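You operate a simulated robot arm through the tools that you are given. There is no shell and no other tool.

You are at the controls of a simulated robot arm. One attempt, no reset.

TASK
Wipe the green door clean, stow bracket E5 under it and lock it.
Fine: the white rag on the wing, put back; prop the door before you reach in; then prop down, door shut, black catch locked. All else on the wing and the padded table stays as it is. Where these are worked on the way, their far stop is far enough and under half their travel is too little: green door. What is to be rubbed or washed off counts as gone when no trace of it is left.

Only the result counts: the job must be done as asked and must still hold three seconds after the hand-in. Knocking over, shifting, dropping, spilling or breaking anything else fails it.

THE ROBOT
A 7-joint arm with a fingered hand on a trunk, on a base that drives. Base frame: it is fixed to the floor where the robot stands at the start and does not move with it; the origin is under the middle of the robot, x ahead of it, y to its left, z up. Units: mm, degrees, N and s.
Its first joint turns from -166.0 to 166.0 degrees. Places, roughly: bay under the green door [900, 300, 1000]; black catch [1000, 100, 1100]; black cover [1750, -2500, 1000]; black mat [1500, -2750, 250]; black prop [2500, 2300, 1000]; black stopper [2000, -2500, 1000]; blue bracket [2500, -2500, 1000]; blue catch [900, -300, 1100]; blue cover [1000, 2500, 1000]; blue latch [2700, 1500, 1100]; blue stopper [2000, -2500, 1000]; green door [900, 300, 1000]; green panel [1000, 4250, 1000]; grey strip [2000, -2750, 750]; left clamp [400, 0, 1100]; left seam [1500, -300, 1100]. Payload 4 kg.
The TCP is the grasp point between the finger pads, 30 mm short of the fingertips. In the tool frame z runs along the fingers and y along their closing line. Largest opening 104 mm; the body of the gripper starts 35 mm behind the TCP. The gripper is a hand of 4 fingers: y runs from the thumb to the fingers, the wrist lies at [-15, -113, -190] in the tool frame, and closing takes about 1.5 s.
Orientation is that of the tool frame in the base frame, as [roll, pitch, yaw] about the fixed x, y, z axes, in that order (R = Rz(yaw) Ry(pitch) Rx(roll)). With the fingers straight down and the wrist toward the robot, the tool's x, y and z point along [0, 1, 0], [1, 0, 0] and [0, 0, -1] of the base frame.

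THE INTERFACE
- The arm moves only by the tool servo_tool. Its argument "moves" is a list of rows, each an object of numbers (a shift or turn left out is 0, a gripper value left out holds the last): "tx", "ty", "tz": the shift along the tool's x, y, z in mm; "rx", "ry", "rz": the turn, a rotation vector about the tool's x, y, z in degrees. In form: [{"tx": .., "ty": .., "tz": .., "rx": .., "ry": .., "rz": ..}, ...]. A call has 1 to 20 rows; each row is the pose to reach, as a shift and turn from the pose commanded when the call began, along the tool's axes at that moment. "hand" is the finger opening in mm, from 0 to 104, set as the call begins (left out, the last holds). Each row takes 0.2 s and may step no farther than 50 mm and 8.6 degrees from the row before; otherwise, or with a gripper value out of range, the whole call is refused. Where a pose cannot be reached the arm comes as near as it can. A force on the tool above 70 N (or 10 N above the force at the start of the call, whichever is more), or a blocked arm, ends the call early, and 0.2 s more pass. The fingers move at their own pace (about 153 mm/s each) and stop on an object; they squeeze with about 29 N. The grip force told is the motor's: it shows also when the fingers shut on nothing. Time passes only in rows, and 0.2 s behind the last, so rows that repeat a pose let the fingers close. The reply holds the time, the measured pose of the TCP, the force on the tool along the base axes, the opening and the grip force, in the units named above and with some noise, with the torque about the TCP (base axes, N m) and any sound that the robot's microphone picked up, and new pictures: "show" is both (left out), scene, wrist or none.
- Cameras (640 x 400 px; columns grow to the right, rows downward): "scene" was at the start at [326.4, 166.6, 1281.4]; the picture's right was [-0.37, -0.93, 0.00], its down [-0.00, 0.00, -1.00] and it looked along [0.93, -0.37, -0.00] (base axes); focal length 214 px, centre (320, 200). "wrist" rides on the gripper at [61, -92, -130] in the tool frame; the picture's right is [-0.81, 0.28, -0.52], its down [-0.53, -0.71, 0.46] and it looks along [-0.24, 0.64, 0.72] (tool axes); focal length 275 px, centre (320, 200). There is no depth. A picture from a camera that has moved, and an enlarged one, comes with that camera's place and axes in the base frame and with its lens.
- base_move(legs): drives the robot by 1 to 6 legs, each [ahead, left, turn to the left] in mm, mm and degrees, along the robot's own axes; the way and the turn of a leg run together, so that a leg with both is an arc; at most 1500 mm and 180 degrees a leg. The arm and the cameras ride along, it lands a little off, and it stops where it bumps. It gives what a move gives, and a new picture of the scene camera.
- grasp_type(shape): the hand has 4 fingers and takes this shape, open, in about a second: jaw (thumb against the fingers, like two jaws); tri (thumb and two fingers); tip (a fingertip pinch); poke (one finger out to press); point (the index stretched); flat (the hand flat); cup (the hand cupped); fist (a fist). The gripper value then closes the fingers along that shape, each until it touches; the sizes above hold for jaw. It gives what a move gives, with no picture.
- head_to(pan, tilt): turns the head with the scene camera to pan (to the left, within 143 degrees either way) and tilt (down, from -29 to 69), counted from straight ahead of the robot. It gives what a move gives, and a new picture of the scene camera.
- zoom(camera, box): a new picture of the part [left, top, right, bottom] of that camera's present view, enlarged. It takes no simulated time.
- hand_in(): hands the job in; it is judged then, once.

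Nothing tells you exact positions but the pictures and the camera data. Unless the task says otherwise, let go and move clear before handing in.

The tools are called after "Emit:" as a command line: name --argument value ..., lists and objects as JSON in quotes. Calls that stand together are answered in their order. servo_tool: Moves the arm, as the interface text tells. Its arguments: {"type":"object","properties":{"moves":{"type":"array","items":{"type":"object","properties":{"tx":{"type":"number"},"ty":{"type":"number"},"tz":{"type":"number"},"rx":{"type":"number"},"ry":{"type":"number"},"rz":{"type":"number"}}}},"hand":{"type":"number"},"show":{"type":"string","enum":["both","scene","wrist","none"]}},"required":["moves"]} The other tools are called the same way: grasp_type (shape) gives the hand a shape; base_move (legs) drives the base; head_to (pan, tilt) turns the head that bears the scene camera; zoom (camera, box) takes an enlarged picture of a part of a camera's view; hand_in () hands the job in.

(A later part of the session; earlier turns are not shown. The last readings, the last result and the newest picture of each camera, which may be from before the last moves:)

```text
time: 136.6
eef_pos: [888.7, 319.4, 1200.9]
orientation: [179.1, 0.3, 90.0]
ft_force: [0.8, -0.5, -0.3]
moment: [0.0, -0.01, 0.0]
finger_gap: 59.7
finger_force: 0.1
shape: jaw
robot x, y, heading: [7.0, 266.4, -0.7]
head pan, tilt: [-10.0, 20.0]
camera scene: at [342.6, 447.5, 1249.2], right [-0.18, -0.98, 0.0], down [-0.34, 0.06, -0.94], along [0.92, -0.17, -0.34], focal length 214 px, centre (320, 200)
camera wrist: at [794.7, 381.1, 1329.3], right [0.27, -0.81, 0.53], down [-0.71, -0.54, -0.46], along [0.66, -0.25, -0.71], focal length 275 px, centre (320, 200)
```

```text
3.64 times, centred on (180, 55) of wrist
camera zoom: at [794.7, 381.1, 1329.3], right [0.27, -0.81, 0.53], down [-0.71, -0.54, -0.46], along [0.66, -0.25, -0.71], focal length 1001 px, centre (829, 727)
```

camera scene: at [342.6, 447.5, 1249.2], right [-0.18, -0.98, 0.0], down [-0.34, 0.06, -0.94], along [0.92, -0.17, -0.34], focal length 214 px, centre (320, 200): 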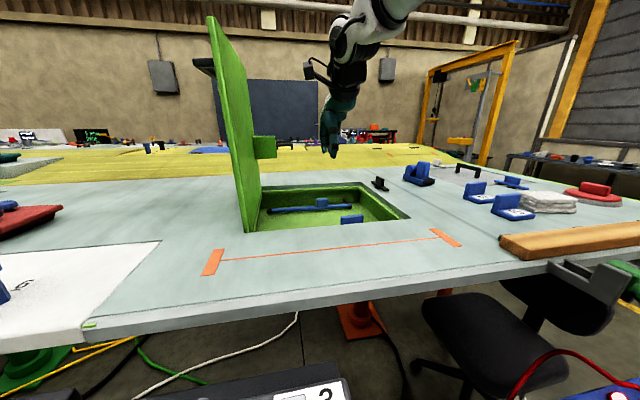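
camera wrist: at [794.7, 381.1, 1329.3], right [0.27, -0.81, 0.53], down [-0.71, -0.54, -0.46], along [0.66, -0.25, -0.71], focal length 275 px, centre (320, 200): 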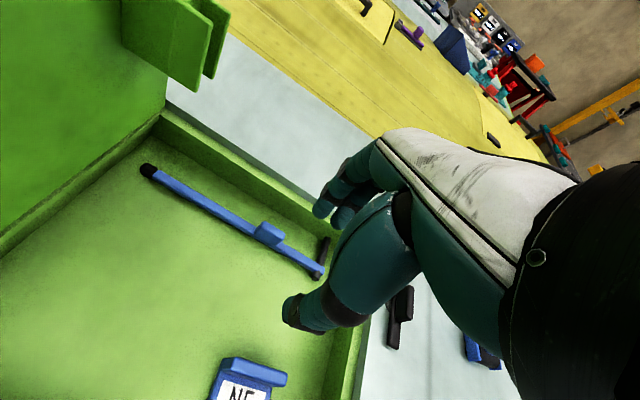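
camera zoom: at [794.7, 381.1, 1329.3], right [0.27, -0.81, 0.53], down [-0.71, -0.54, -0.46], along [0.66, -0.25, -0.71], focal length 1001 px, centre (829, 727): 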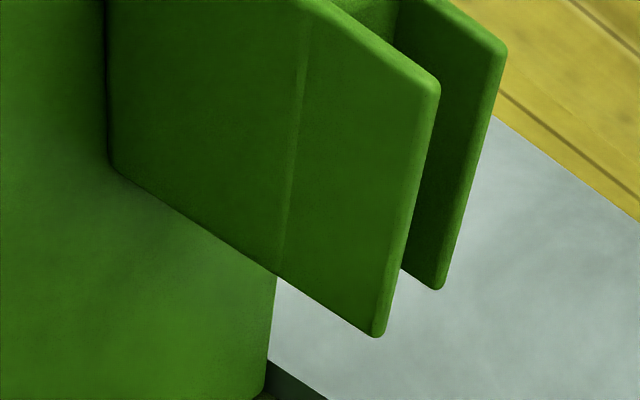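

The rod lies at x≈991 from its pivot at y≈220 to its tip at y≈490; the tab is at about (989, 317, 1004) with roughly 40 mm to the far wall. I go to a hover above the tab with a 15° forward tilt and opening 44.

Emit:
servo_tool --hand 44 --moves '[{"tx": -0.6, "ty": 18, "tz": 23, "rx": -3.75}, {"tx": -1.2, "ty": 36, "tz": 45, "rx": -7.5}, {"tx": -1.8, "ty": 54, "tz": 68, "rx": -11.25}, {"tx": -2.4, "ty": 72, "tz": 91, "rx": -15}, {"tx": -2.4, "ty": 72, "tz": 91, "rx": -15}]' --show "both"

Emit:
zoom --camera "scene" --box '[250, 130, 410, 240]'

Emit:
zoom --camera "wrist" --box '[180, 160, 400, 330]'

```text
time: 137.8
eef_pos: [959.7, 318.6, 1113.2]
orientation: [164.1, 0.2, 90.1]
ft_force: [-0.5, 0.3, -0.1]
moment: [-0.02, 0.01, -0.01]
finger_gap: 44.2
finger_force: 0.0
shape: jaw
robot x, y, heading: [4.3, 270.9, -0.7]
head pan, tilt: [-10.0, 20.0]
camera scene: at [342.7, 447.6, 1249.2], right [-0.18, -0.98, 0.0], down [-0.34, 0.06, -0.94], along [0.92, -0.17, -0.34], focal length 214 px, centre (320, 200)
camera wrist: at [835.7, 379.4, 1213.8], right [0.12, -0.81, 0.58], down [-0.56, -0.54, -0.63], along [0.82, -0.25, -0.52], focal length 275 px, centre (320, 200)
```

scene: 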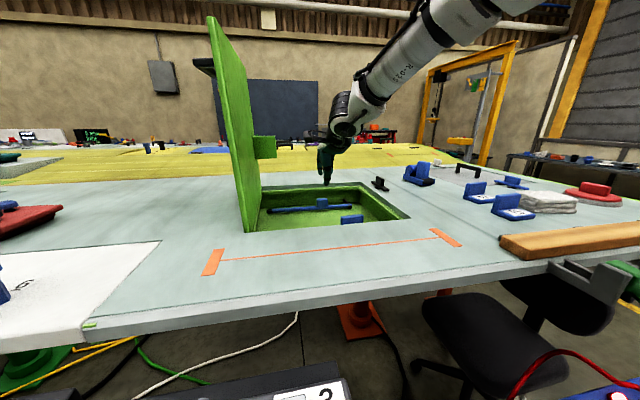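
wrist: 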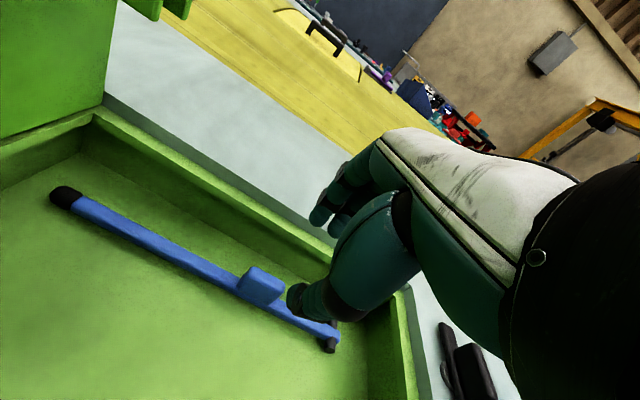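

```text
3.64 times, centred on (330, 185) of scene
camera zoom: at [342.7, 447.6, 1249.2], right [-0.18, -0.98, 0.0], down [-0.34, 0.06, -0.94], along [0.92, -0.17, -0.34], focal length 780 px, centre (284, 254)
```

zoom: 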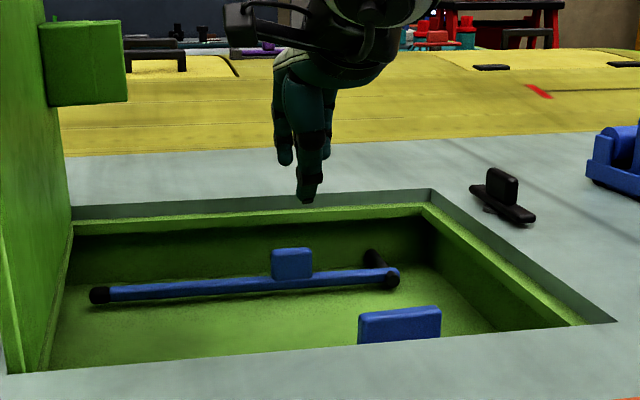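

```text
2.35 times, centred on (290, 245) of wrist
camera zoom: at [835.7, 379.4, 1213.8], right [0.12, -0.81, 0.58], down [-0.56, -0.54, -0.63], along [0.82, -0.25, -0.52], focal length 648 px, centre (391, 94)
```

zoom: 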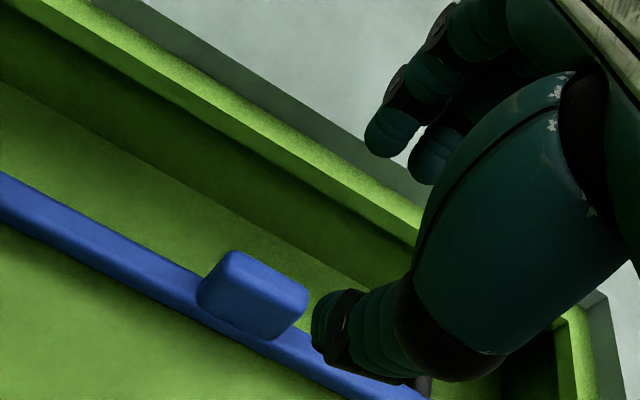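

Aligned with the tab. I lower along the tool axis so thumb and fingers straddle the tab.

Emit:
servo_tool --moves '[{"tx": 1, "tz": 25}, {"tx": 2, "tz": 50}, {"tx": 2, "tz": 70}, {"tx": 2, "tz": 82}, {"tx": 2, "tz": 90}, {"tx": 2, "tz": 90}]' --show "both"

Emit:
zoom --camera "scene" --box '[250, 130, 410, 240]'

Emit:
zoom --camera "wrist" --box '[180, 140, 400, 330]'

```text
time: 139.2
eef_pos: [982.0, 318.8, 1025.0]
orientation: [164.1, 0.3, 90.1]
ft_force: [0.1, -0.7, -1.3]
moment: [0.02, -0.02, 0.02]
finger_gap: 44.3
finger_force: 0.1
shape: jaw
robot x, y, heading: [7.5, 267.8, -0.3]
head pan, tilt: [-10.0, 20.0]
camera scene: at [342.7, 447.6, 1249.2], right [-0.18, -0.98, 0.0], down [-0.34, 0.06, -0.94], along [0.92, -0.17, -0.34], focal length 214 px, centre (320, 200)
camera wrist: at [857.3, 380.1, 1125.0], right [0.12, -0.81, 0.58], down [-0.56, -0.54, -0.63], along [0.82, -0.25, -0.52], focal length 275 px, centre (320, 200)
```

scene: 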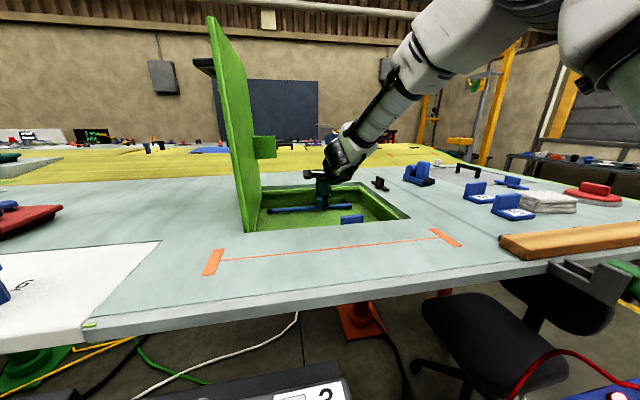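
wrist: 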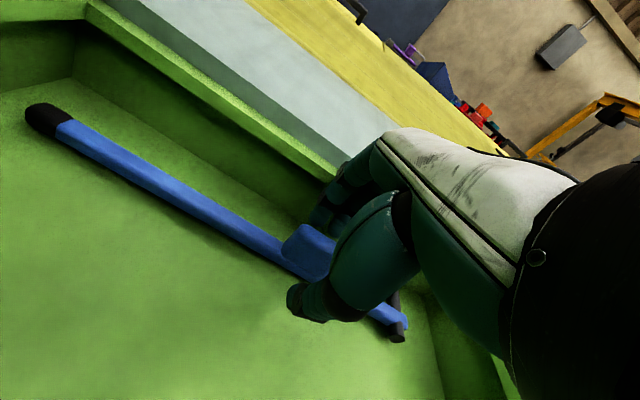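

```text
3.64 times, centred on (330, 185) of scene
camera zoom: at [342.7, 447.6, 1249.2], right [-0.18, -0.98, 0.0], down [-0.34, 0.06, -0.94], along [0.92, -0.17, -0.34], focal length 780 px, centre (284, 254)
```

zoom: 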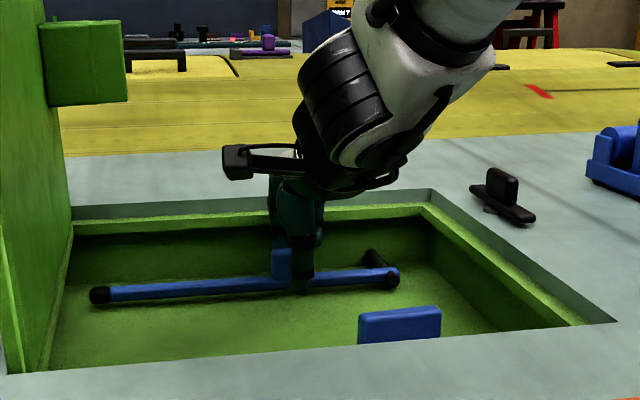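

```text
2.11 times, centred on (290, 235) of wrist
camera zoom: at [857.3, 380.1, 1125.0], right [0.12, -0.81, 0.58], down [-0.56, -0.54, -0.63], along [0.82, -0.25, -0.52], focal length 580 px, centre (383, 126)
```

zoom: 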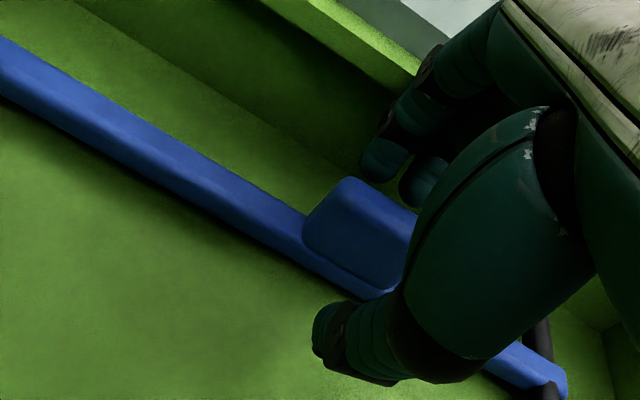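

The thumb is slightly right of the tab's centre, so I shift 8 mm left and close.

Emit:
servo_tool --moves '[{"tx": 4}, {"tx": 8}, {"tx": 8}]' --show "none"

Emit:
servo_tool --hand 0 --moves '[{"tz": 0}, {"tz": 0}, {"tz": 0}, {"tz": 0}, {"tz": 0}, {"tz": 0}]' --show "wrist"

Emit:
zoom --camera "wrist" --box '[180, 140, 400, 330]'

Emit:
zoom --camera "scene" --box '[250, 130, 410, 240]'

```text
time: 140.0
eef_pos: [979.9, 326.7, 1024.5]
orientation: [164.1, 0.4, 90.0]
ft_force: [-0.5, -0.3, -0.5]
moment: [-0.01, 0.01, 0.01]
finger_gap: 44.5
finger_force: 0.0
shape: jaw
robot x, y, heading: [8.9, 268.2, -0.6]
head pan, tilt: [-10.0, 20.0]
```

```text
time: 141.4
eef_pos: [980.8, 327.4, 1024.3]
orientation: [164.1, 0.3, 90.0]
ft_force: [-1.9, 0.0, -1.6]
moment: [-0.04, 0.19, 0.09]
finger_gap: 9.0
finger_force: 28.8
shape: jaw
robot x, y, heading: [6.9, 265.5, -0.6]
head pan, tilt: [-10.0, 20.0]
camera wrist: at [857.1, 388.3, 1124.5], right [0.12, -0.81, 0.58], down [-0.56, -0.54, -0.63], along [0.82, -0.25, -0.52], focal length 275 px, centre (320, 200)
```

wrist: 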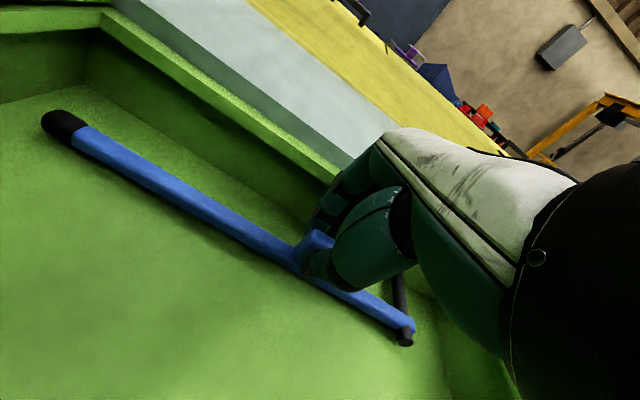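

```text
2.11 times, centred on (290, 235) of wrist
camera zoom: at [857.1, 388.3, 1124.5], right [0.12, -0.81, 0.58], down [-0.56, -0.54, -0.63], along [0.82, -0.25, -0.52], focal length 580 px, centre (383, 126)
```

zoom: 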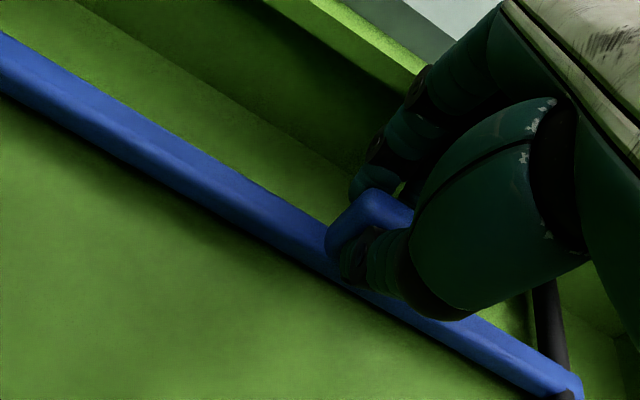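

```text
3.64 times, centred on (330, 185) of scene
camera zoom: at [342.7, 447.5, 1249.2], right [-0.18, -0.98, 0.0], down [-0.34, 0.06, -0.94], along [0.92, -0.17, -0.34], focal length 780 px, centre (284, 254)
```

zoom: 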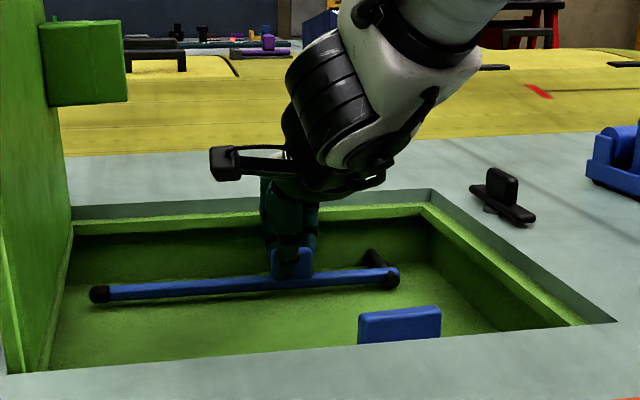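

The tab is gripped (9 mm). I raise the prop about its pivot, rotating the hand with it — first 15°.

Emit:
servo_tool --moves '[{"tx": -2, "ty": 1.3, "tz": -4.5, "ry": 2.4, "rz": 0.7}, {"tx": -4.3, "ty": 2.5, "tz": -8.9, "ry": 4.8, "rz": 1.4}, {"tx": -6.7, "ty": 3.7, "tz": -13.1, "ry": 7.2, "rz": 2.1}, {"tx": -9.3, "ty": 4.9, "tz": -17.3, "ry": 9.6, "rz": 2.7}, {"tx": -12.1, "ty": 6.1, "tz": -21.4, "ry": 12, "rz": 3.4}, {"tx": -15.1, "ty": 7.2, "tz": -25.3, "ry": 14.4, "rz": 4.1}, {"tx": -15.1, "ty": 7.2, "tz": -25.3, "ry": 14.4, "rz": 4.1}]' --show "scene"

Emit:
zoom --camera "scene" --box '[250, 110, 410, 240]'

```text
time: 143.0
eef_pos: [982.2, 311.3, 1052.2]
orientation: [164.1, -14.7, 90.1]
ft_force: [-7.6, 3.5, 0.4]
moment: [0.14, 0.27, 0.24]
finger_gap: 9.1
finger_force: 28.8
shape: jaw
robot x, y, heading: [7.5, 265.5, -0.4]
head pan, tilt: [-10.0, 20.0]
camera scene: at [342.4, 447.8, 1249.2], right [-0.18, -0.98, 0.0], down [-0.34, 0.06, -0.94], along [0.92, -0.17, -0.34], focal length 214 px, centre (320, 200)
```

scene: 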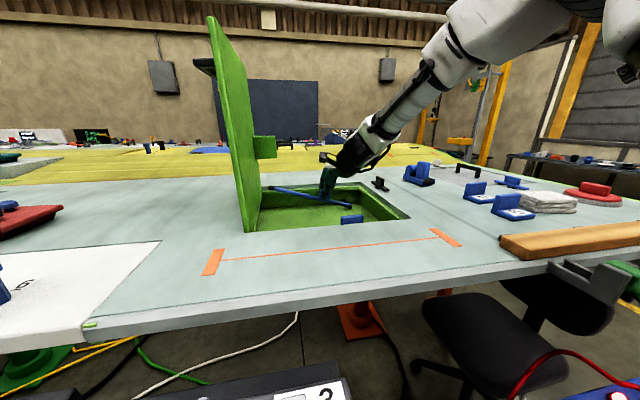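

```text
3.08 times, centred on (330, 175) of scene
camera zoom: at [342.4, 447.8, 1249.2], right [-0.18, -0.98, 0.0], down [-0.34, 0.06, -0.94], along [0.92, -0.17, -0.34], focal length 660 px, centre (289, 277)
```

zoom: 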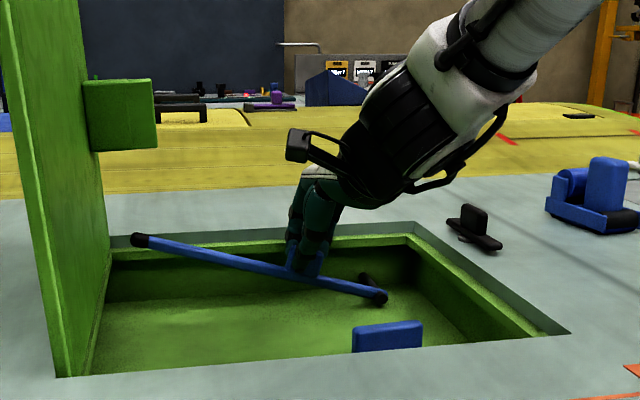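

The rod follows easily. I continue to about 35°.

Emit:
servo_tool --moves '[{"tx": -2, "ty": 1.3, "tz": -4.5, "ry": 2.4, "rz": 0.7}, {"tx": -4.3, "ty": 2.5, "tz": -8.9, "ry": 4.8, "rz": 1.4}, {"tx": -6.7, "ty": 3.7, "tz": -13.1, "ry": 7.2, "rz": 2.1}, {"tx": -9.3, "ty": 4.9, "tz": -17.3, "ry": 9.6, "rz": 2.7}, {"tx": -12.1, "ty": 6.1, "tz": -21.4, "ry": 12, "rz": 3.4}, {"tx": -15.1, "ty": 7.2, "tz": -25.3, "ry": 14.4, "rz": 4.1}, {"tx": -18.3, "ty": 8.3, "tz": -29.1, "ry": 16.8, "rz": 4.8}, {"tx": -21.6, "ty": 9.3, "tz": -32.8, "ry": 19.2, "rz": 5.5}, {"tx": -21.6, "ty": 9.3, "tz": -32.8, "ry": 19.2, "rz": 5.5}]' --show "scene"

Emit:
zoom --camera "scene" --box '[230, 90, 410, 240]'

```text
time: 145.0
eef_pos: [981.9, 281.9, 1078.3]
orientation: [164.1, -34.7, 90.1]
ft_force: [-6.5, -2.1, -3.8]
moment: [0.03, 0.26, 0.22]
finger_gap: 8.8
finger_force: 29.0
shape: jaw
robot x, y, heading: [7.5, 268.3, -0.7]
head pan, tilt: [-10.0, 20.0]
camera scene: at [342.6, 447.4, 1249.2], right [-0.18, -0.98, 0.0], down [-0.34, 0.06, -0.94], along [0.92, -0.17, -0.34], focal length 214 px, centre (320, 200)
```

scene: 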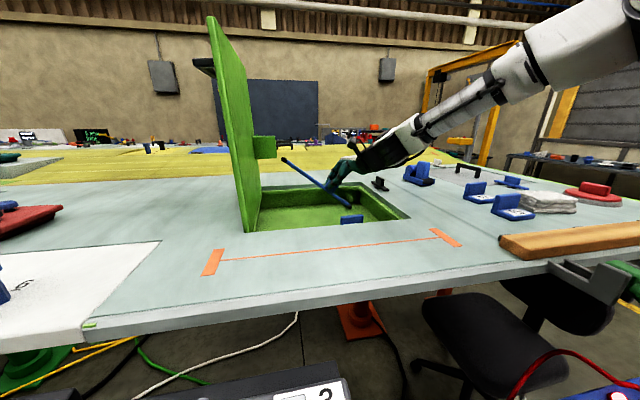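

```text
2.67 times, centred on (320, 165) of scene
camera zoom: at [342.6, 447.4, 1249.2], right [-0.18, -0.98, 0.0], down [-0.34, 0.06, -0.94], along [0.92, -0.17, -0.34], focal length 572 px, centre (320, 293)
```

zoom: 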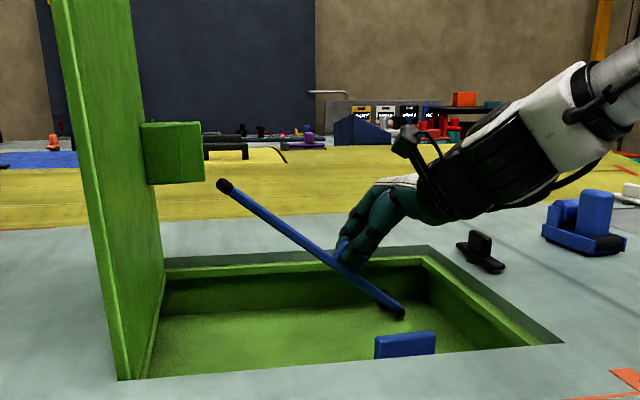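

Now I look for the prop's own stop: I continue another 10°.

Emit:
servo_tool --moves '[{"tx": -2, "ty": 1.3, "tz": -4.5, "ry": 2.4, "rz": 0.7}, {"tx": -4.3, "ty": 2.5, "tz": -8.9, "ry": 4.8, "rz": 1.4}, {"tx": -6.7, "ty": 3.7, "tz": -13.1, "ry": 7.2, "rz": 2.1}, {"tx": -9.3, "ty": 4.9, "tz": -17.3, "ry": 9.6, "rz": 2.7}, {"tx": -9.3, "ty": 4.9, "tz": -17.3, "ry": 9.6, "rz": 2.7}]' --show "scene"

Emit:
zoom --camera "scene" --box '[230, 90, 410, 240]'

```text
time: 146.2
eef_pos: [980.7, 266.5, 1088.0]
orientation: [164.2, -44.6, 90.1]
ft_force: [4.9, 26.6, -24.7]
moment: [0.04, 0.24, 0.43]
finger_gap: 7.6
finger_force: 28.8
shape: jaw
robot x, y, heading: [6.7, 266.9, -0.6]
head pan, tilt: [-10.0, 20.0]
camera scene: at [343.8, 448.9, 1248.7], right [-0.18, -0.98, 0.0], down [-0.34, 0.06, -0.94], along [0.92, -0.17, -0.34], focal length 214 px, centre (320, 200)
```

scene: 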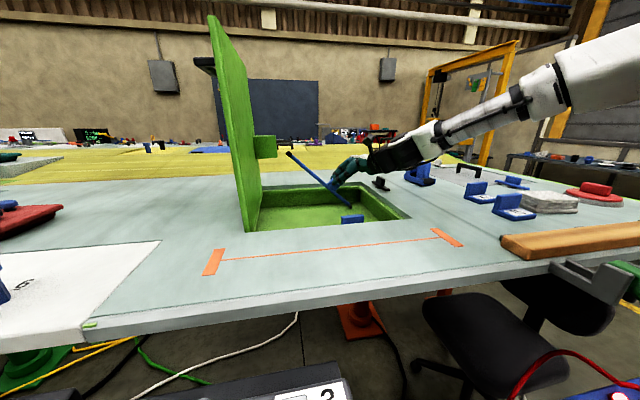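

```text
2.67 times, centred on (320, 165) of scene
camera zoom: at [343.8, 448.9, 1248.7], right [-0.18, -0.98, 0.0], down [-0.34, 0.06, -0.94], along [0.92, -0.17, -0.34], focal length 572 px, centre (320, 293)
```

zoom: 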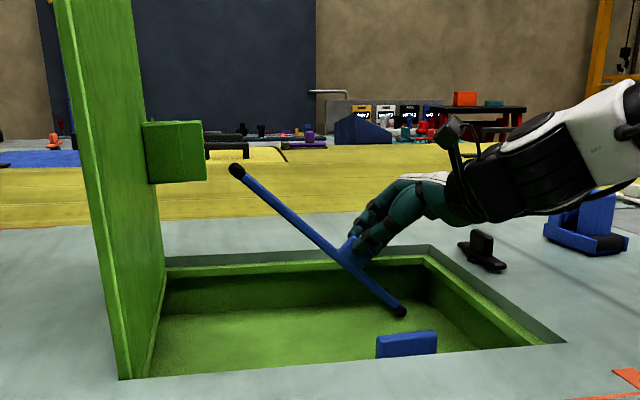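

The prop meets its stop at about 41°. I ease off slightly and open the hand a little to see whether it stays up on its own.

Emit:
servo_tool --moves '[{"tx": 1.5, "ty": -0.7, "tz": 2.6, "ry": -1.4, "rz": -0.4}, {"tx": 2.6, "ty": -1.3, "tz": 4.6, "ry": -2.4, "rz": -0.7}]' --show "none"

Emit:
servo_tool --hand 18 --moves '[{"tz": 0}, {"tz": 0}, {"tz": 0}]' --show "scene"

Emit:
zoom --camera "scene" --box '[230, 90, 410, 240]'

```text
time: 146.8
eef_pos: [981.1, 267.7, 1087.2]
orientation: [163.9, -42.0, 90.1]
ft_force: [-7.6, 10.8, -8.7]
moment: [0.08, 0.23, 0.45]
finger_gap: 7.4
finger_force: 29.0
shape: jaw
robot x, y, heading: [2.6, 264.7, -0.8]
head pan, tilt: [-10.0, 20.0]
```

```text
time: 147.6
eef_pos: [982.5, 268.4, 1087.0]
orientation: [164.1, -42.2, 90.0]
ft_force: [0.5, -1.3, -0.1]
moment: [-0.01, -0.02, 0.0]
finger_gap: 17.9
finger_force: 0.0
shape: jaw
robot x, y, heading: [7.1, 269.1, -0.7]
head pan, tilt: [-10.0, 20.0]
camera scene: at [342.9, 447.3, 1249.2], right [-0.18, -0.98, 0.0], down [-0.34, 0.06, -0.94], along [0.92, -0.17, -0.34], focal length 214 px, centre (320, 200)
```

scene: 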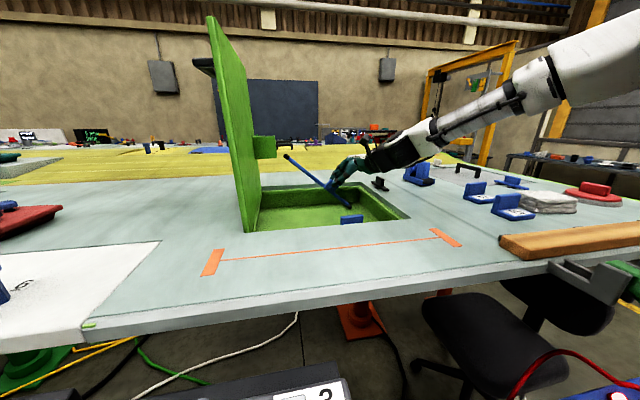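

```text
2.67 times, centred on (320, 165) of scene
camera zoom: at [342.9, 447.3, 1249.2], right [-0.18, -0.98, 0.0], down [-0.34, 0.06, -0.94], along [0.92, -0.17, -0.34], focal length 572 px, centre (320, 293)
```

zoom: 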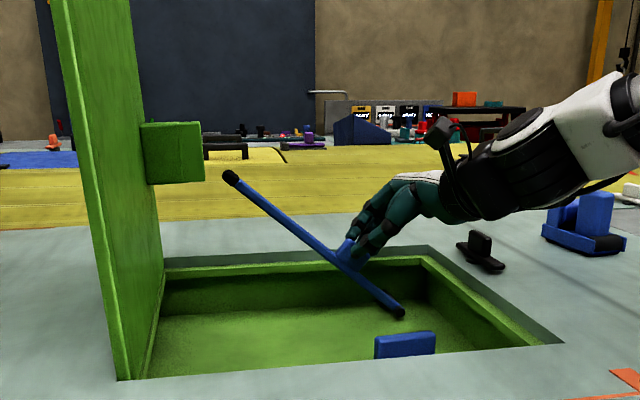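

Emit:
servo_tool --hand 30 --moves '[{"tz": 0}, {"tz": 0}, {"tz": 0}, {"tz": 0}]' --show "both"

Emit:
zoom --camera "scene" --box '[230, 90, 410, 240]'

```text
time: 148.6
eef_pos: [982.4, 269.7, 1086.5]
orientation: [164.2, -42.2, 90.0]
ft_force: [0.4, -0.4, -0.4]
moment: [-0.02, 0.04, -0.01]
finger_gap: 29.7
finger_force: 0.0
shape: jaw
robot x, y, heading: [0.5, 269.6, -0.5]
head pan, tilt: [-10.0, 20.0]
camera scene: at [342.7, 447.6, 1249.2], right [-0.18, -0.98, 0.0], down [-0.34, 0.06, -0.94], along [0.92, -0.17, -0.34], focal length 214 px, centre (320, 200)
camera wrist: at [857.8, 246.4, 1203.2], right [0.12, -0.99, -0.12], down [-0.56, 0.03, -0.83], along [0.82, 0.17, -0.55], focal length 275 px, centre (320, 200)
```

scene: 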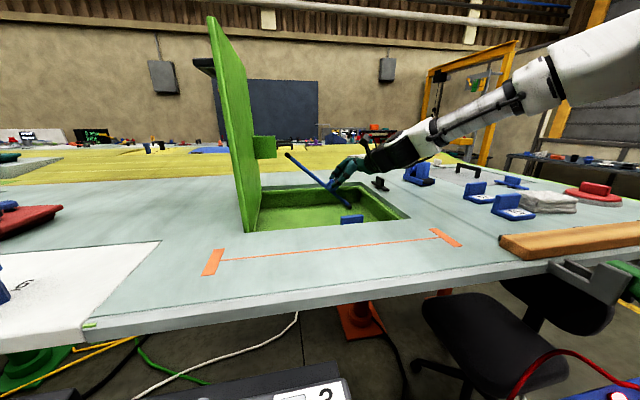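
wrist: 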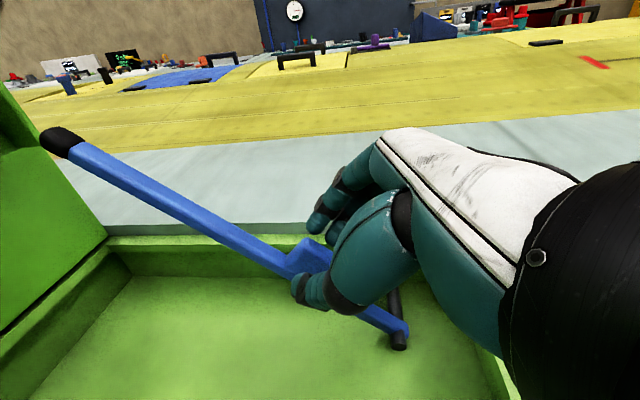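

```text
2.67 times, centred on (320, 165) of scene
camera zoom: at [342.7, 447.6, 1249.2], right [-0.18, -0.98, 0.0], down [-0.34, 0.06, -0.94], along [0.92, -0.17, -0.34], focal length 572 px, centre (320, 293)
```

zoom: 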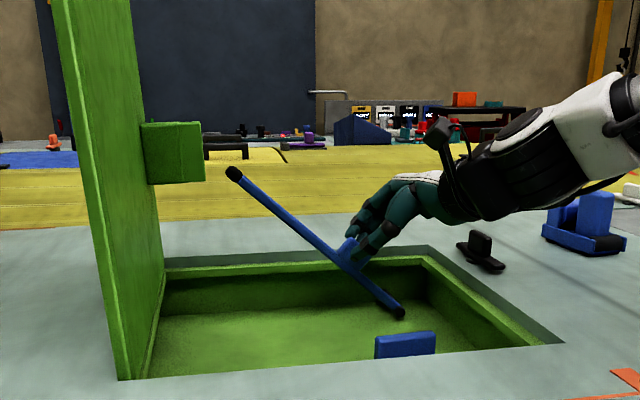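

The prop holds itself up near its stop. I withdraw the hand from the tab along its own axis.

Emit:
servo_tool --hand 50 --moves '[{"tz": -20}, {"tz": -45}, {"tz": -75}, {"tz": -110}, {"tz": -110}]' --show "both"

Emit:
zoom --camera "scene" --box '[190, 0, 410, 240]'

```text
time: 149.8
eef_pos: [950.5, 196.8, 1164.8]
orientation: [164.1, -42.1, 90.0]
ft_force: [-0.3, 1.5, -0.5]
moment: [-0.01, -0.01, 0.02]
finger_gap: 49.9
finger_force: 0.2
shape: jaw
robot x, y, heading: [7.3, 268.2, -0.7]
head pan, tilt: [-10.0, 20.0]
camera scene: at [342.7, 447.5, 1249.2], right [-0.18, -0.98, 0.0], down [-0.34, 0.06, -0.94], along [0.92, -0.17, -0.34], focal length 214 px, centre (320, 200)
camera wrist: at [827.0, 175.1, 1280.2], right [0.12, -0.99, -0.12], down [-0.56, 0.03, -0.83], along [0.82, 0.17, -0.55], focal length 275 px, centre (320, 200)
```

scene: 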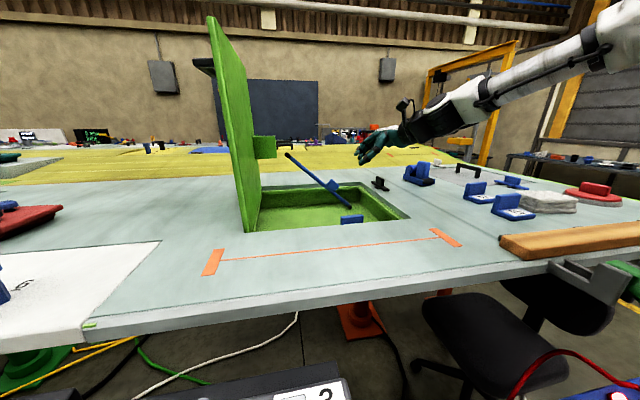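
wrist: 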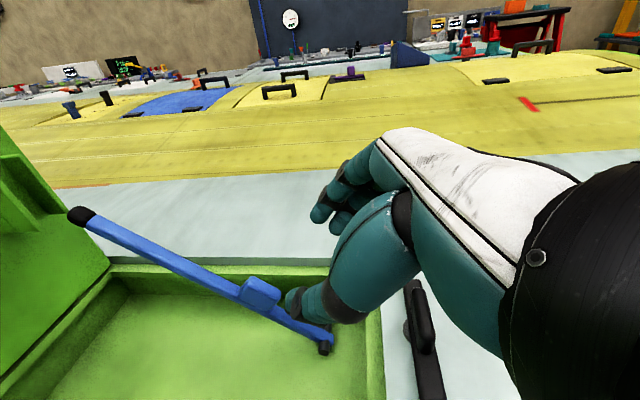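

```text
1.67 times, centred on (300, 120) of scene
camera zoom: at [342.7, 447.5, 1249.2], right [-0.18, -0.98, 0.0], down [-0.34, 0.06, -0.94], along [0.92, -0.17, -0.34], focal length 358 px, centre (353, 333)
```

zoom: 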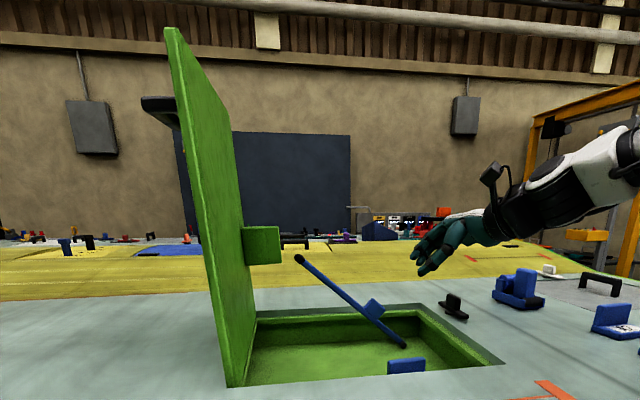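

The prop stands on its own at its stop. Now I'll bring the hand to the door's free edge, to tip the door back and lower it onto the prop. First back to a neutral orientation, high.

Emit:
servo_tool --moves '[{"tx": 28, "ty": -19, "tz": -25, "ry": -6.7, "rz": -1.9}, {"tx": 57, "ty": -38, "tz": -50, "ry": -13.5, "rz": -3.8}, {"tx": 85, "ty": -56, "tz": -75, "ry": -20.2, "rz": -5.7}, {"tx": 114, "ty": -75, "tz": -100, "ry": -26.9, "rz": -7.7}, {"tx": 142, "ty": -94, "tz": -126, "ry": -33.7, "rz": -9.6}, {"tx": 171, "ty": -113, "tz": -151, "ry": -40.4, "rz": -11.5}, {"tx": 171, "ty": -113, "tz": -151, "ry": -40.4, "rz": -11.5}]' --show "scene"

```text
time: 151.4
eef_pos: [799.8, 249.4, 1363.2]
orientation: [164.0, -0.1, 90.0]
ft_force: [0.7, 0.6, -0.2]
moment: [-0.03, 0.03, 0.01]
finger_gap: 49.6
finger_force: 0.0
shape: jaw
robot x, y, heading: [5.2, 267.5, -0.7]
head pan, tilt: [-10.0, 20.0]
camera scene: at [342.7, 447.5, 1249.2], right [-0.18, -0.98, 0.0], down [-0.34, 0.06, -0.94], along [0.92, -0.17, -0.34], focal length 214 px, centre (320, 200)
```

scene: 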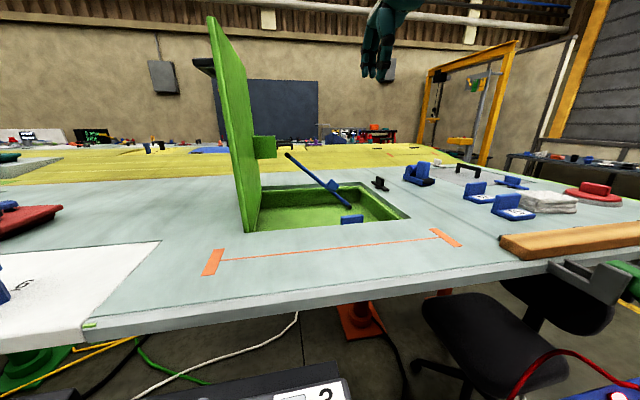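

Now I turn to yaw 180 while moving up to a hover beside the top edge.

Emit:
servo_tool --moves '[{"tx": 12, "ty": -5, "tz": -10, "rz": -8.2}, {"tx": 24, "ty": -9, "tz": -21, "rz": -16.4}, {"tx": 36, "ty": -14, "tz": -31, "rz": -24.5}, {"tx": 48, "ty": -19, "tz": -42, "rz": -32.7}, {"tx": 60, "ty": -23, "tz": -52, "rz": -40.9}, {"tx": 71, "ty": -28, "tz": -63, "rz": -49.1}, {"tx": 83, "ty": -32, "tz": -73, "rz": -57.3}, {"tx": 95, "ty": -37, "tz": -84, "rz": -65.5}, {"tx": 107, "ty": -42, "tz": -94, "rz": -73.6}, {"tx": 119, "ty": -46, "tz": -105, "rz": -81.8}, {"tx": 131, "ty": -51, "tz": -115, "rz": -90}, {"tx": 131, "ty": -51, "tz": -115, "rz": -90}]' --show "scene"

```text
time: 154.0
eef_pos: [721.5, 377.9, 1460.7]
orientation: [179.8, 15.9, -180.0]
ft_force: [0.2, 0.0, 0.5]
moment: [-0.01, 0.01, 0.02]
finger_gap: 49.6
finger_force: 0.0
shape: jaw
robot x, y, heading: [6.9, 274.6, -0.5]
head pan, tilt: [-10.0, 20.0]
camera scene: at [342.7, 447.5, 1249.2], right [-0.18, -0.98, 0.0], down [-0.34, 0.06, -0.94], along [0.92, -0.17, -0.34], focal length 214 px, centre (320, 200)
```

scene: 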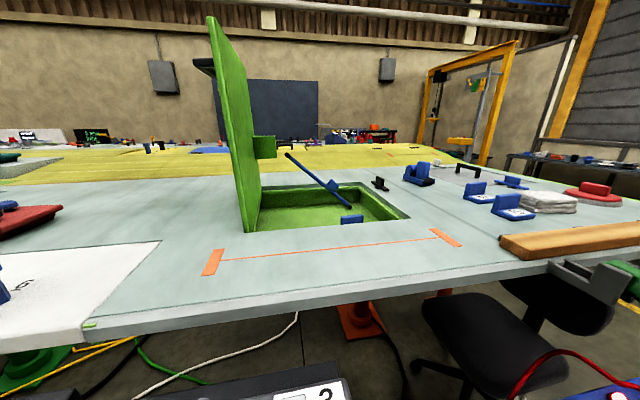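

Emit:
servo_tool --moves '[{"tx": -1, "ty": 36, "tz": -4, "ry": -3.5}, {"tx": -1, "ty": 72, "tz": -8, "ry": -7}, {"tx": -2, "ty": 108, "tz": -8, "ry": -10.5}, {"tx": -2, "ty": 143, "tz": -8, "ry": -14}, {"tx": -2, "ty": 143, "tz": -8, "ry": -14}]' --show "both"

```text
time: 155.2
eef_pos: [722.4, 523.0, 1465.9]
orientation: [180.0, 29.9, 179.9]
ft_force: [1.1, -0.8, 0.1]
moment: [0.02, -0.01, 0.02]
finger_gap: 50.0
finger_force: 0.0
shape: jaw
robot x, y, heading: [8.5, 267.3, -0.7]
head pan, tilt: [-10.0, 20.0]
camera scene: at [342.7, 447.6, 1249.2], right [-0.18, -0.98, 0.0], down [-0.34, 0.06, -0.94], along [0.92, -0.17, -0.34], focal length 214 px, centre (320, 200)
camera wrist: at [603.9, 431.1, 1549.3], right [0.44, 0.27, 0.85], down [0.69, -0.71, -0.13], along [0.57, 0.65, -0.51], focal length 275 px, centre (320, 200)
```

scene: 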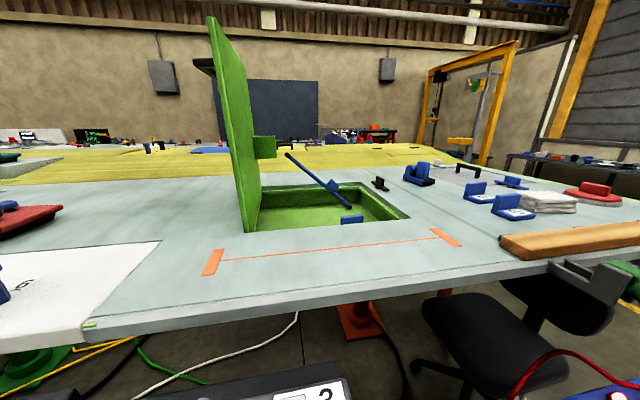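
wrist: 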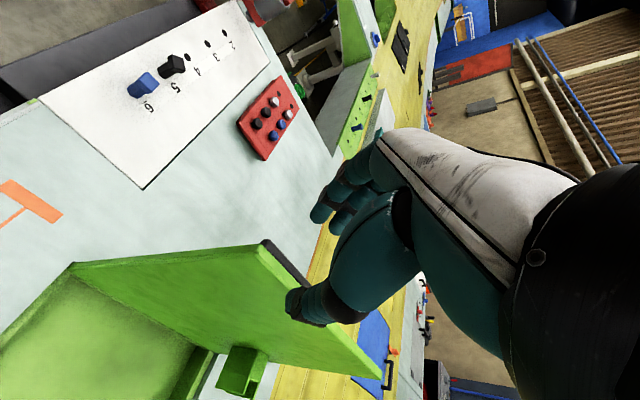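

The hand is straddling line-up with the door's top edge (edge y≈525, z≈1388). I descend so the fingertips overlap the edge by about 20 mm.

Emit:
servo_tool --moves '[{"ty": 1, "tz": 25}, {"ty": 2, "tz": 50}, {"ty": 3, "tz": 68}, {"ty": 3, "tz": 78}, {"ty": 3, "tz": 84}, {"ty": 3, "tz": 84}]' --show "both"

Emit:
zoom --camera "wrist" --box '[160, 140, 440, 360]'

Emit:
zoom --camera "scene" --box '[160, 0, 320, 110]'

```text
time: 156.6
eef_pos: [763.5, 527.0, 1396.4]
orientation: [179.7, 29.9, 179.9]
ft_force: [-0.4, 0.6, 0.3]
moment: [0.02, 0.0, 0.04]
finger_gap: 49.8
finger_force: 0.1
shape: jaw
robot x, y, heading: [7.0, 268.8, -0.9]
head pan, tilt: [-10.0, 20.0]
camera scene: at [342.7, 447.6, 1249.2], right [-0.18, -0.98, 0.0], down [-0.34, 0.06, -0.94], along [0.92, -0.17, -0.34], focal length 214 px, centre (320, 200)
camera wrist: at [645.3, 433.6, 1479.2], right [0.44, 0.27, 0.85], down [0.69, -0.71, -0.13], along [0.57, 0.65, -0.51], focal length 275 px, centre (320, 200)
```

scene: 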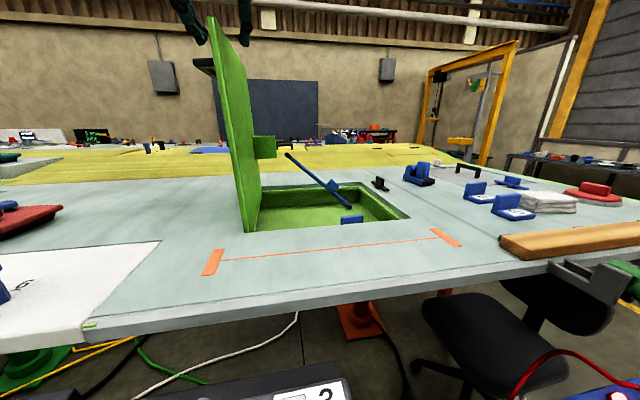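
wrist: 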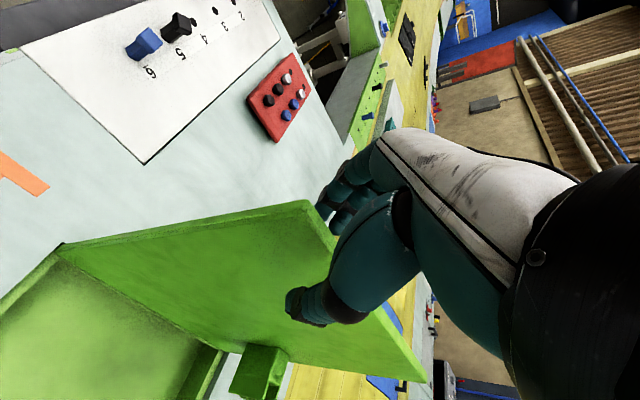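

```text
1.82 times, centred on (300, 250) of wrist
camera zoom: at [645.3, 433.6, 1479.2], right [0.44, 0.27, 0.85], down [0.69, -0.71, -0.13], along [0.57, 0.65, -0.51], focal length 500 px, centre (356, 109)
```

zoom: 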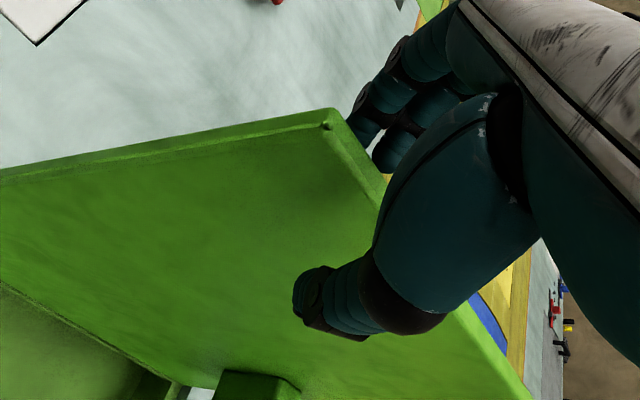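

```text
3.64 times, centred on (240, 55) of scene
camera zoom: at [342.7, 447.6, 1249.2], right [-0.18, -0.98, 0.0], down [-0.34, 0.06, -0.94], along [0.92, -0.17, -0.34], focal length 780 px, centre (611, 727)
```

zoom: 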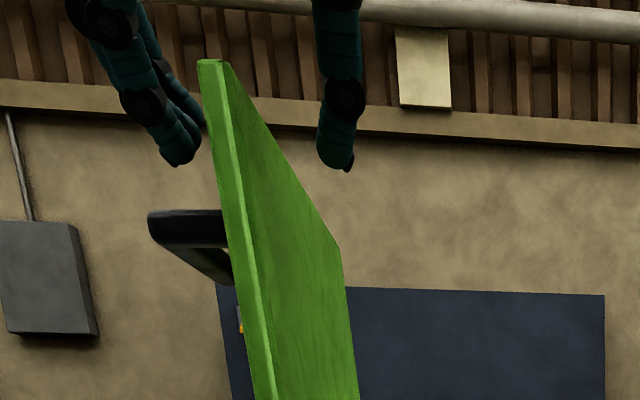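

The edge is between thumb and fingers. I close on it.

Emit:
servo_tool --hand 0 --moves '[{"tz": 0}, {"tz": 0}, {"tz": 0}, {"tz": 0}, {"tz": 0}, {"tz": 0}]' --show "scene"

Emit:
zoom --camera "scene" --box '[160, 0, 320, 110]'

```text
time: 158.0
eef_pos: [762.5, 525.6, 1396.5]
orientation: [179.9, 29.8, 179.9]
ft_force: [0.4, -0.7, -2.2]
moment: [-0.03, -0.03, 0.08]
finger_gap: 8.2
finger_force: 29.0
shape: jaw
robot x, y, heading: [6.3, 263.5, -0.6]
head pan, tilt: [-10.0, 20.0]
camera scene: at [342.9, 447.6, 1249.1], right [-0.18, -0.98, 0.0], down [-0.34, 0.06, -0.94], along [0.92, -0.17, -0.34], focal length 214 px, centre (320, 200)
```

scene: 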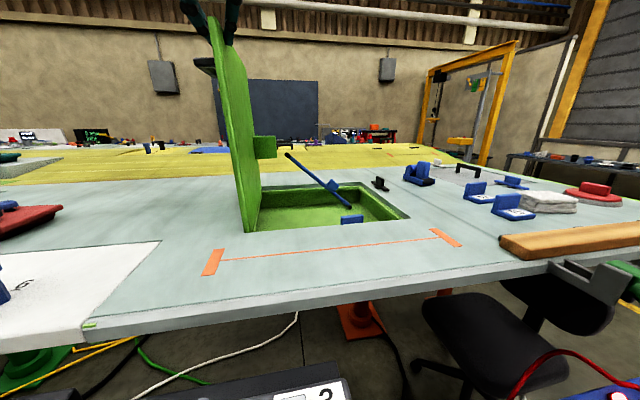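

```text
3.64 times, centred on (240, 55) of scene
camera zoom: at [342.9, 447.6, 1249.1], right [-0.18, -0.98, 0.0], down [-0.34, 0.06, -0.94], along [0.92, -0.17, -0.34], focal length 780 px, centre (611, 727)
```

zoom: 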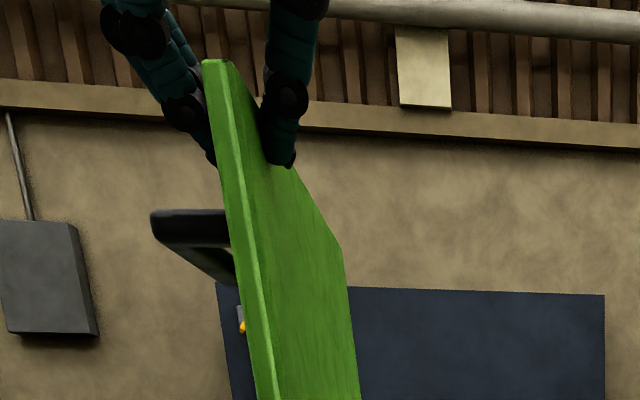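

Firmly gripped. I rotate the door back over the vertical, down to about 75°, then look at how the saddle lines up with the prop tip.

Emit:
servo_tool --moves '[{"tx": 0.1, "ty": -15.5, "tz": 0.2, "rx": -2.17, "rz": 1.25}, {"tx": 0.5, "ty": -30.9, "tz": 0.9, "rx": -4.34, "rz": 2.49}, {"tx": 1.3, "ty": -46.3, "tz": 2.3, "rx": -6.5, "rz": 3.74}, {"tx": 2.4, "ty": -61.6, "tz": 4.2, "rx": -8.67, "rz": 4.98}, {"tx": 3.9, "ty": -76.8, "tz": 6.7, "rx": -10.84, "rz": 6.2}, {"tx": 5.6, "ty": -91.9, "tz": 9.7, "rx": -13, "rz": 7.47}, {"tx": 5.6, "ty": -91.9, "tz": 9.7, "rx": -13, "rz": 7.47}]' --show "both"

Emit:
zoom --camera "scene" --box '[190, 0, 410, 240]'

Emit:
zoom --camera "wrist" --box '[120, 200, 400, 400]'

```text
time: 159.6
eef_pos: [763.1, 434.0, 1385.9]
orientation: [162.8, 28.6, 171.6]
ft_force: [2.5, 1.7, -9.7]
moment: [-0.09, 0.04, 0.1]
finger_gap: 8.2
finger_force: 28.9
shape: jaw
robot x, y, heading: [11.3, 266.1, -0.5]
head pan, tilt: [-10.0, 20.0]
camera scene: at [343.2, 447.7, 1249.0], right [-0.18, -0.98, 0.0], down [-0.34, 0.06, -0.94], along [0.92, -0.17, -0.34], focal length 214 px, centre (320, 200)
camera wrist: at [645.4, 323.6, 1443.1], right [0.45, 0.04, 0.89], down [0.69, -0.66, -0.31], along [0.57, 0.75, -0.32], focal length 275 px, centre (320, 200)
```

scene: 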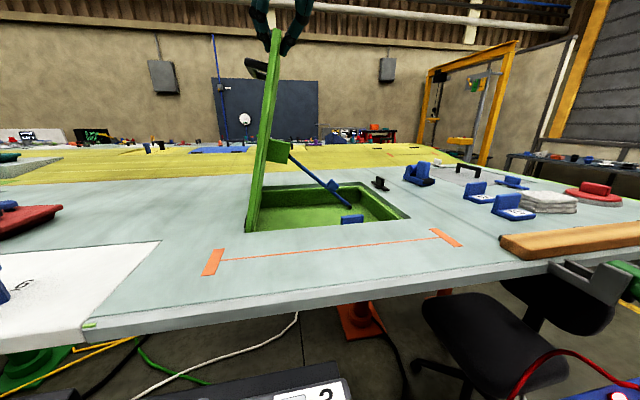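
wrist: 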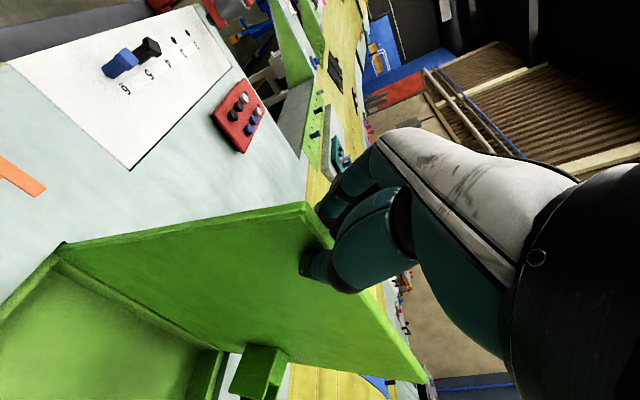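

```text
1.67 times, centred on (300, 120) of scene
camera zoom: at [343.2, 447.7, 1249.0], right [-0.18, -0.98, 0.0], down [-0.34, 0.06, -0.94], along [0.92, -0.17, -0.34], focal length 358 px, centre (353, 333)
```

zoom: 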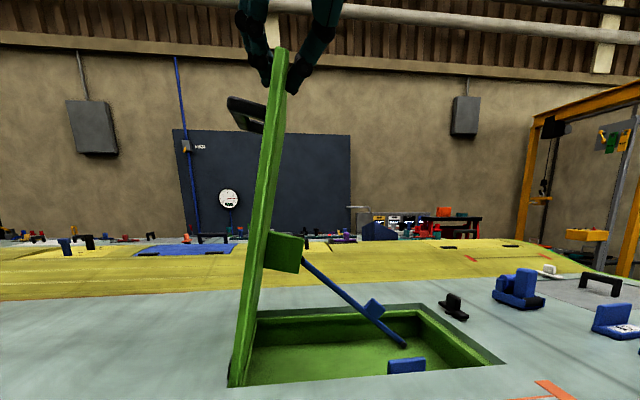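

```text
2.00 times, centred on (260, 300) of wrist
camera zoom: at [645.4, 323.6, 1443.1], right [0.45, 0.04, 0.89], down [0.69, -0.66, -0.31], along [0.57, 0.75, -0.32], focal length 551 px, centre (440, 0)
```

zoom: 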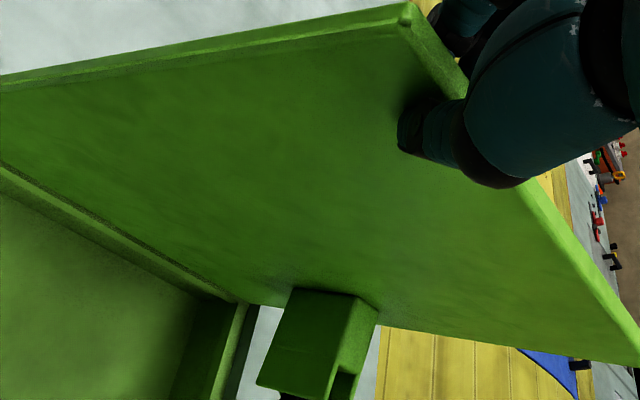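

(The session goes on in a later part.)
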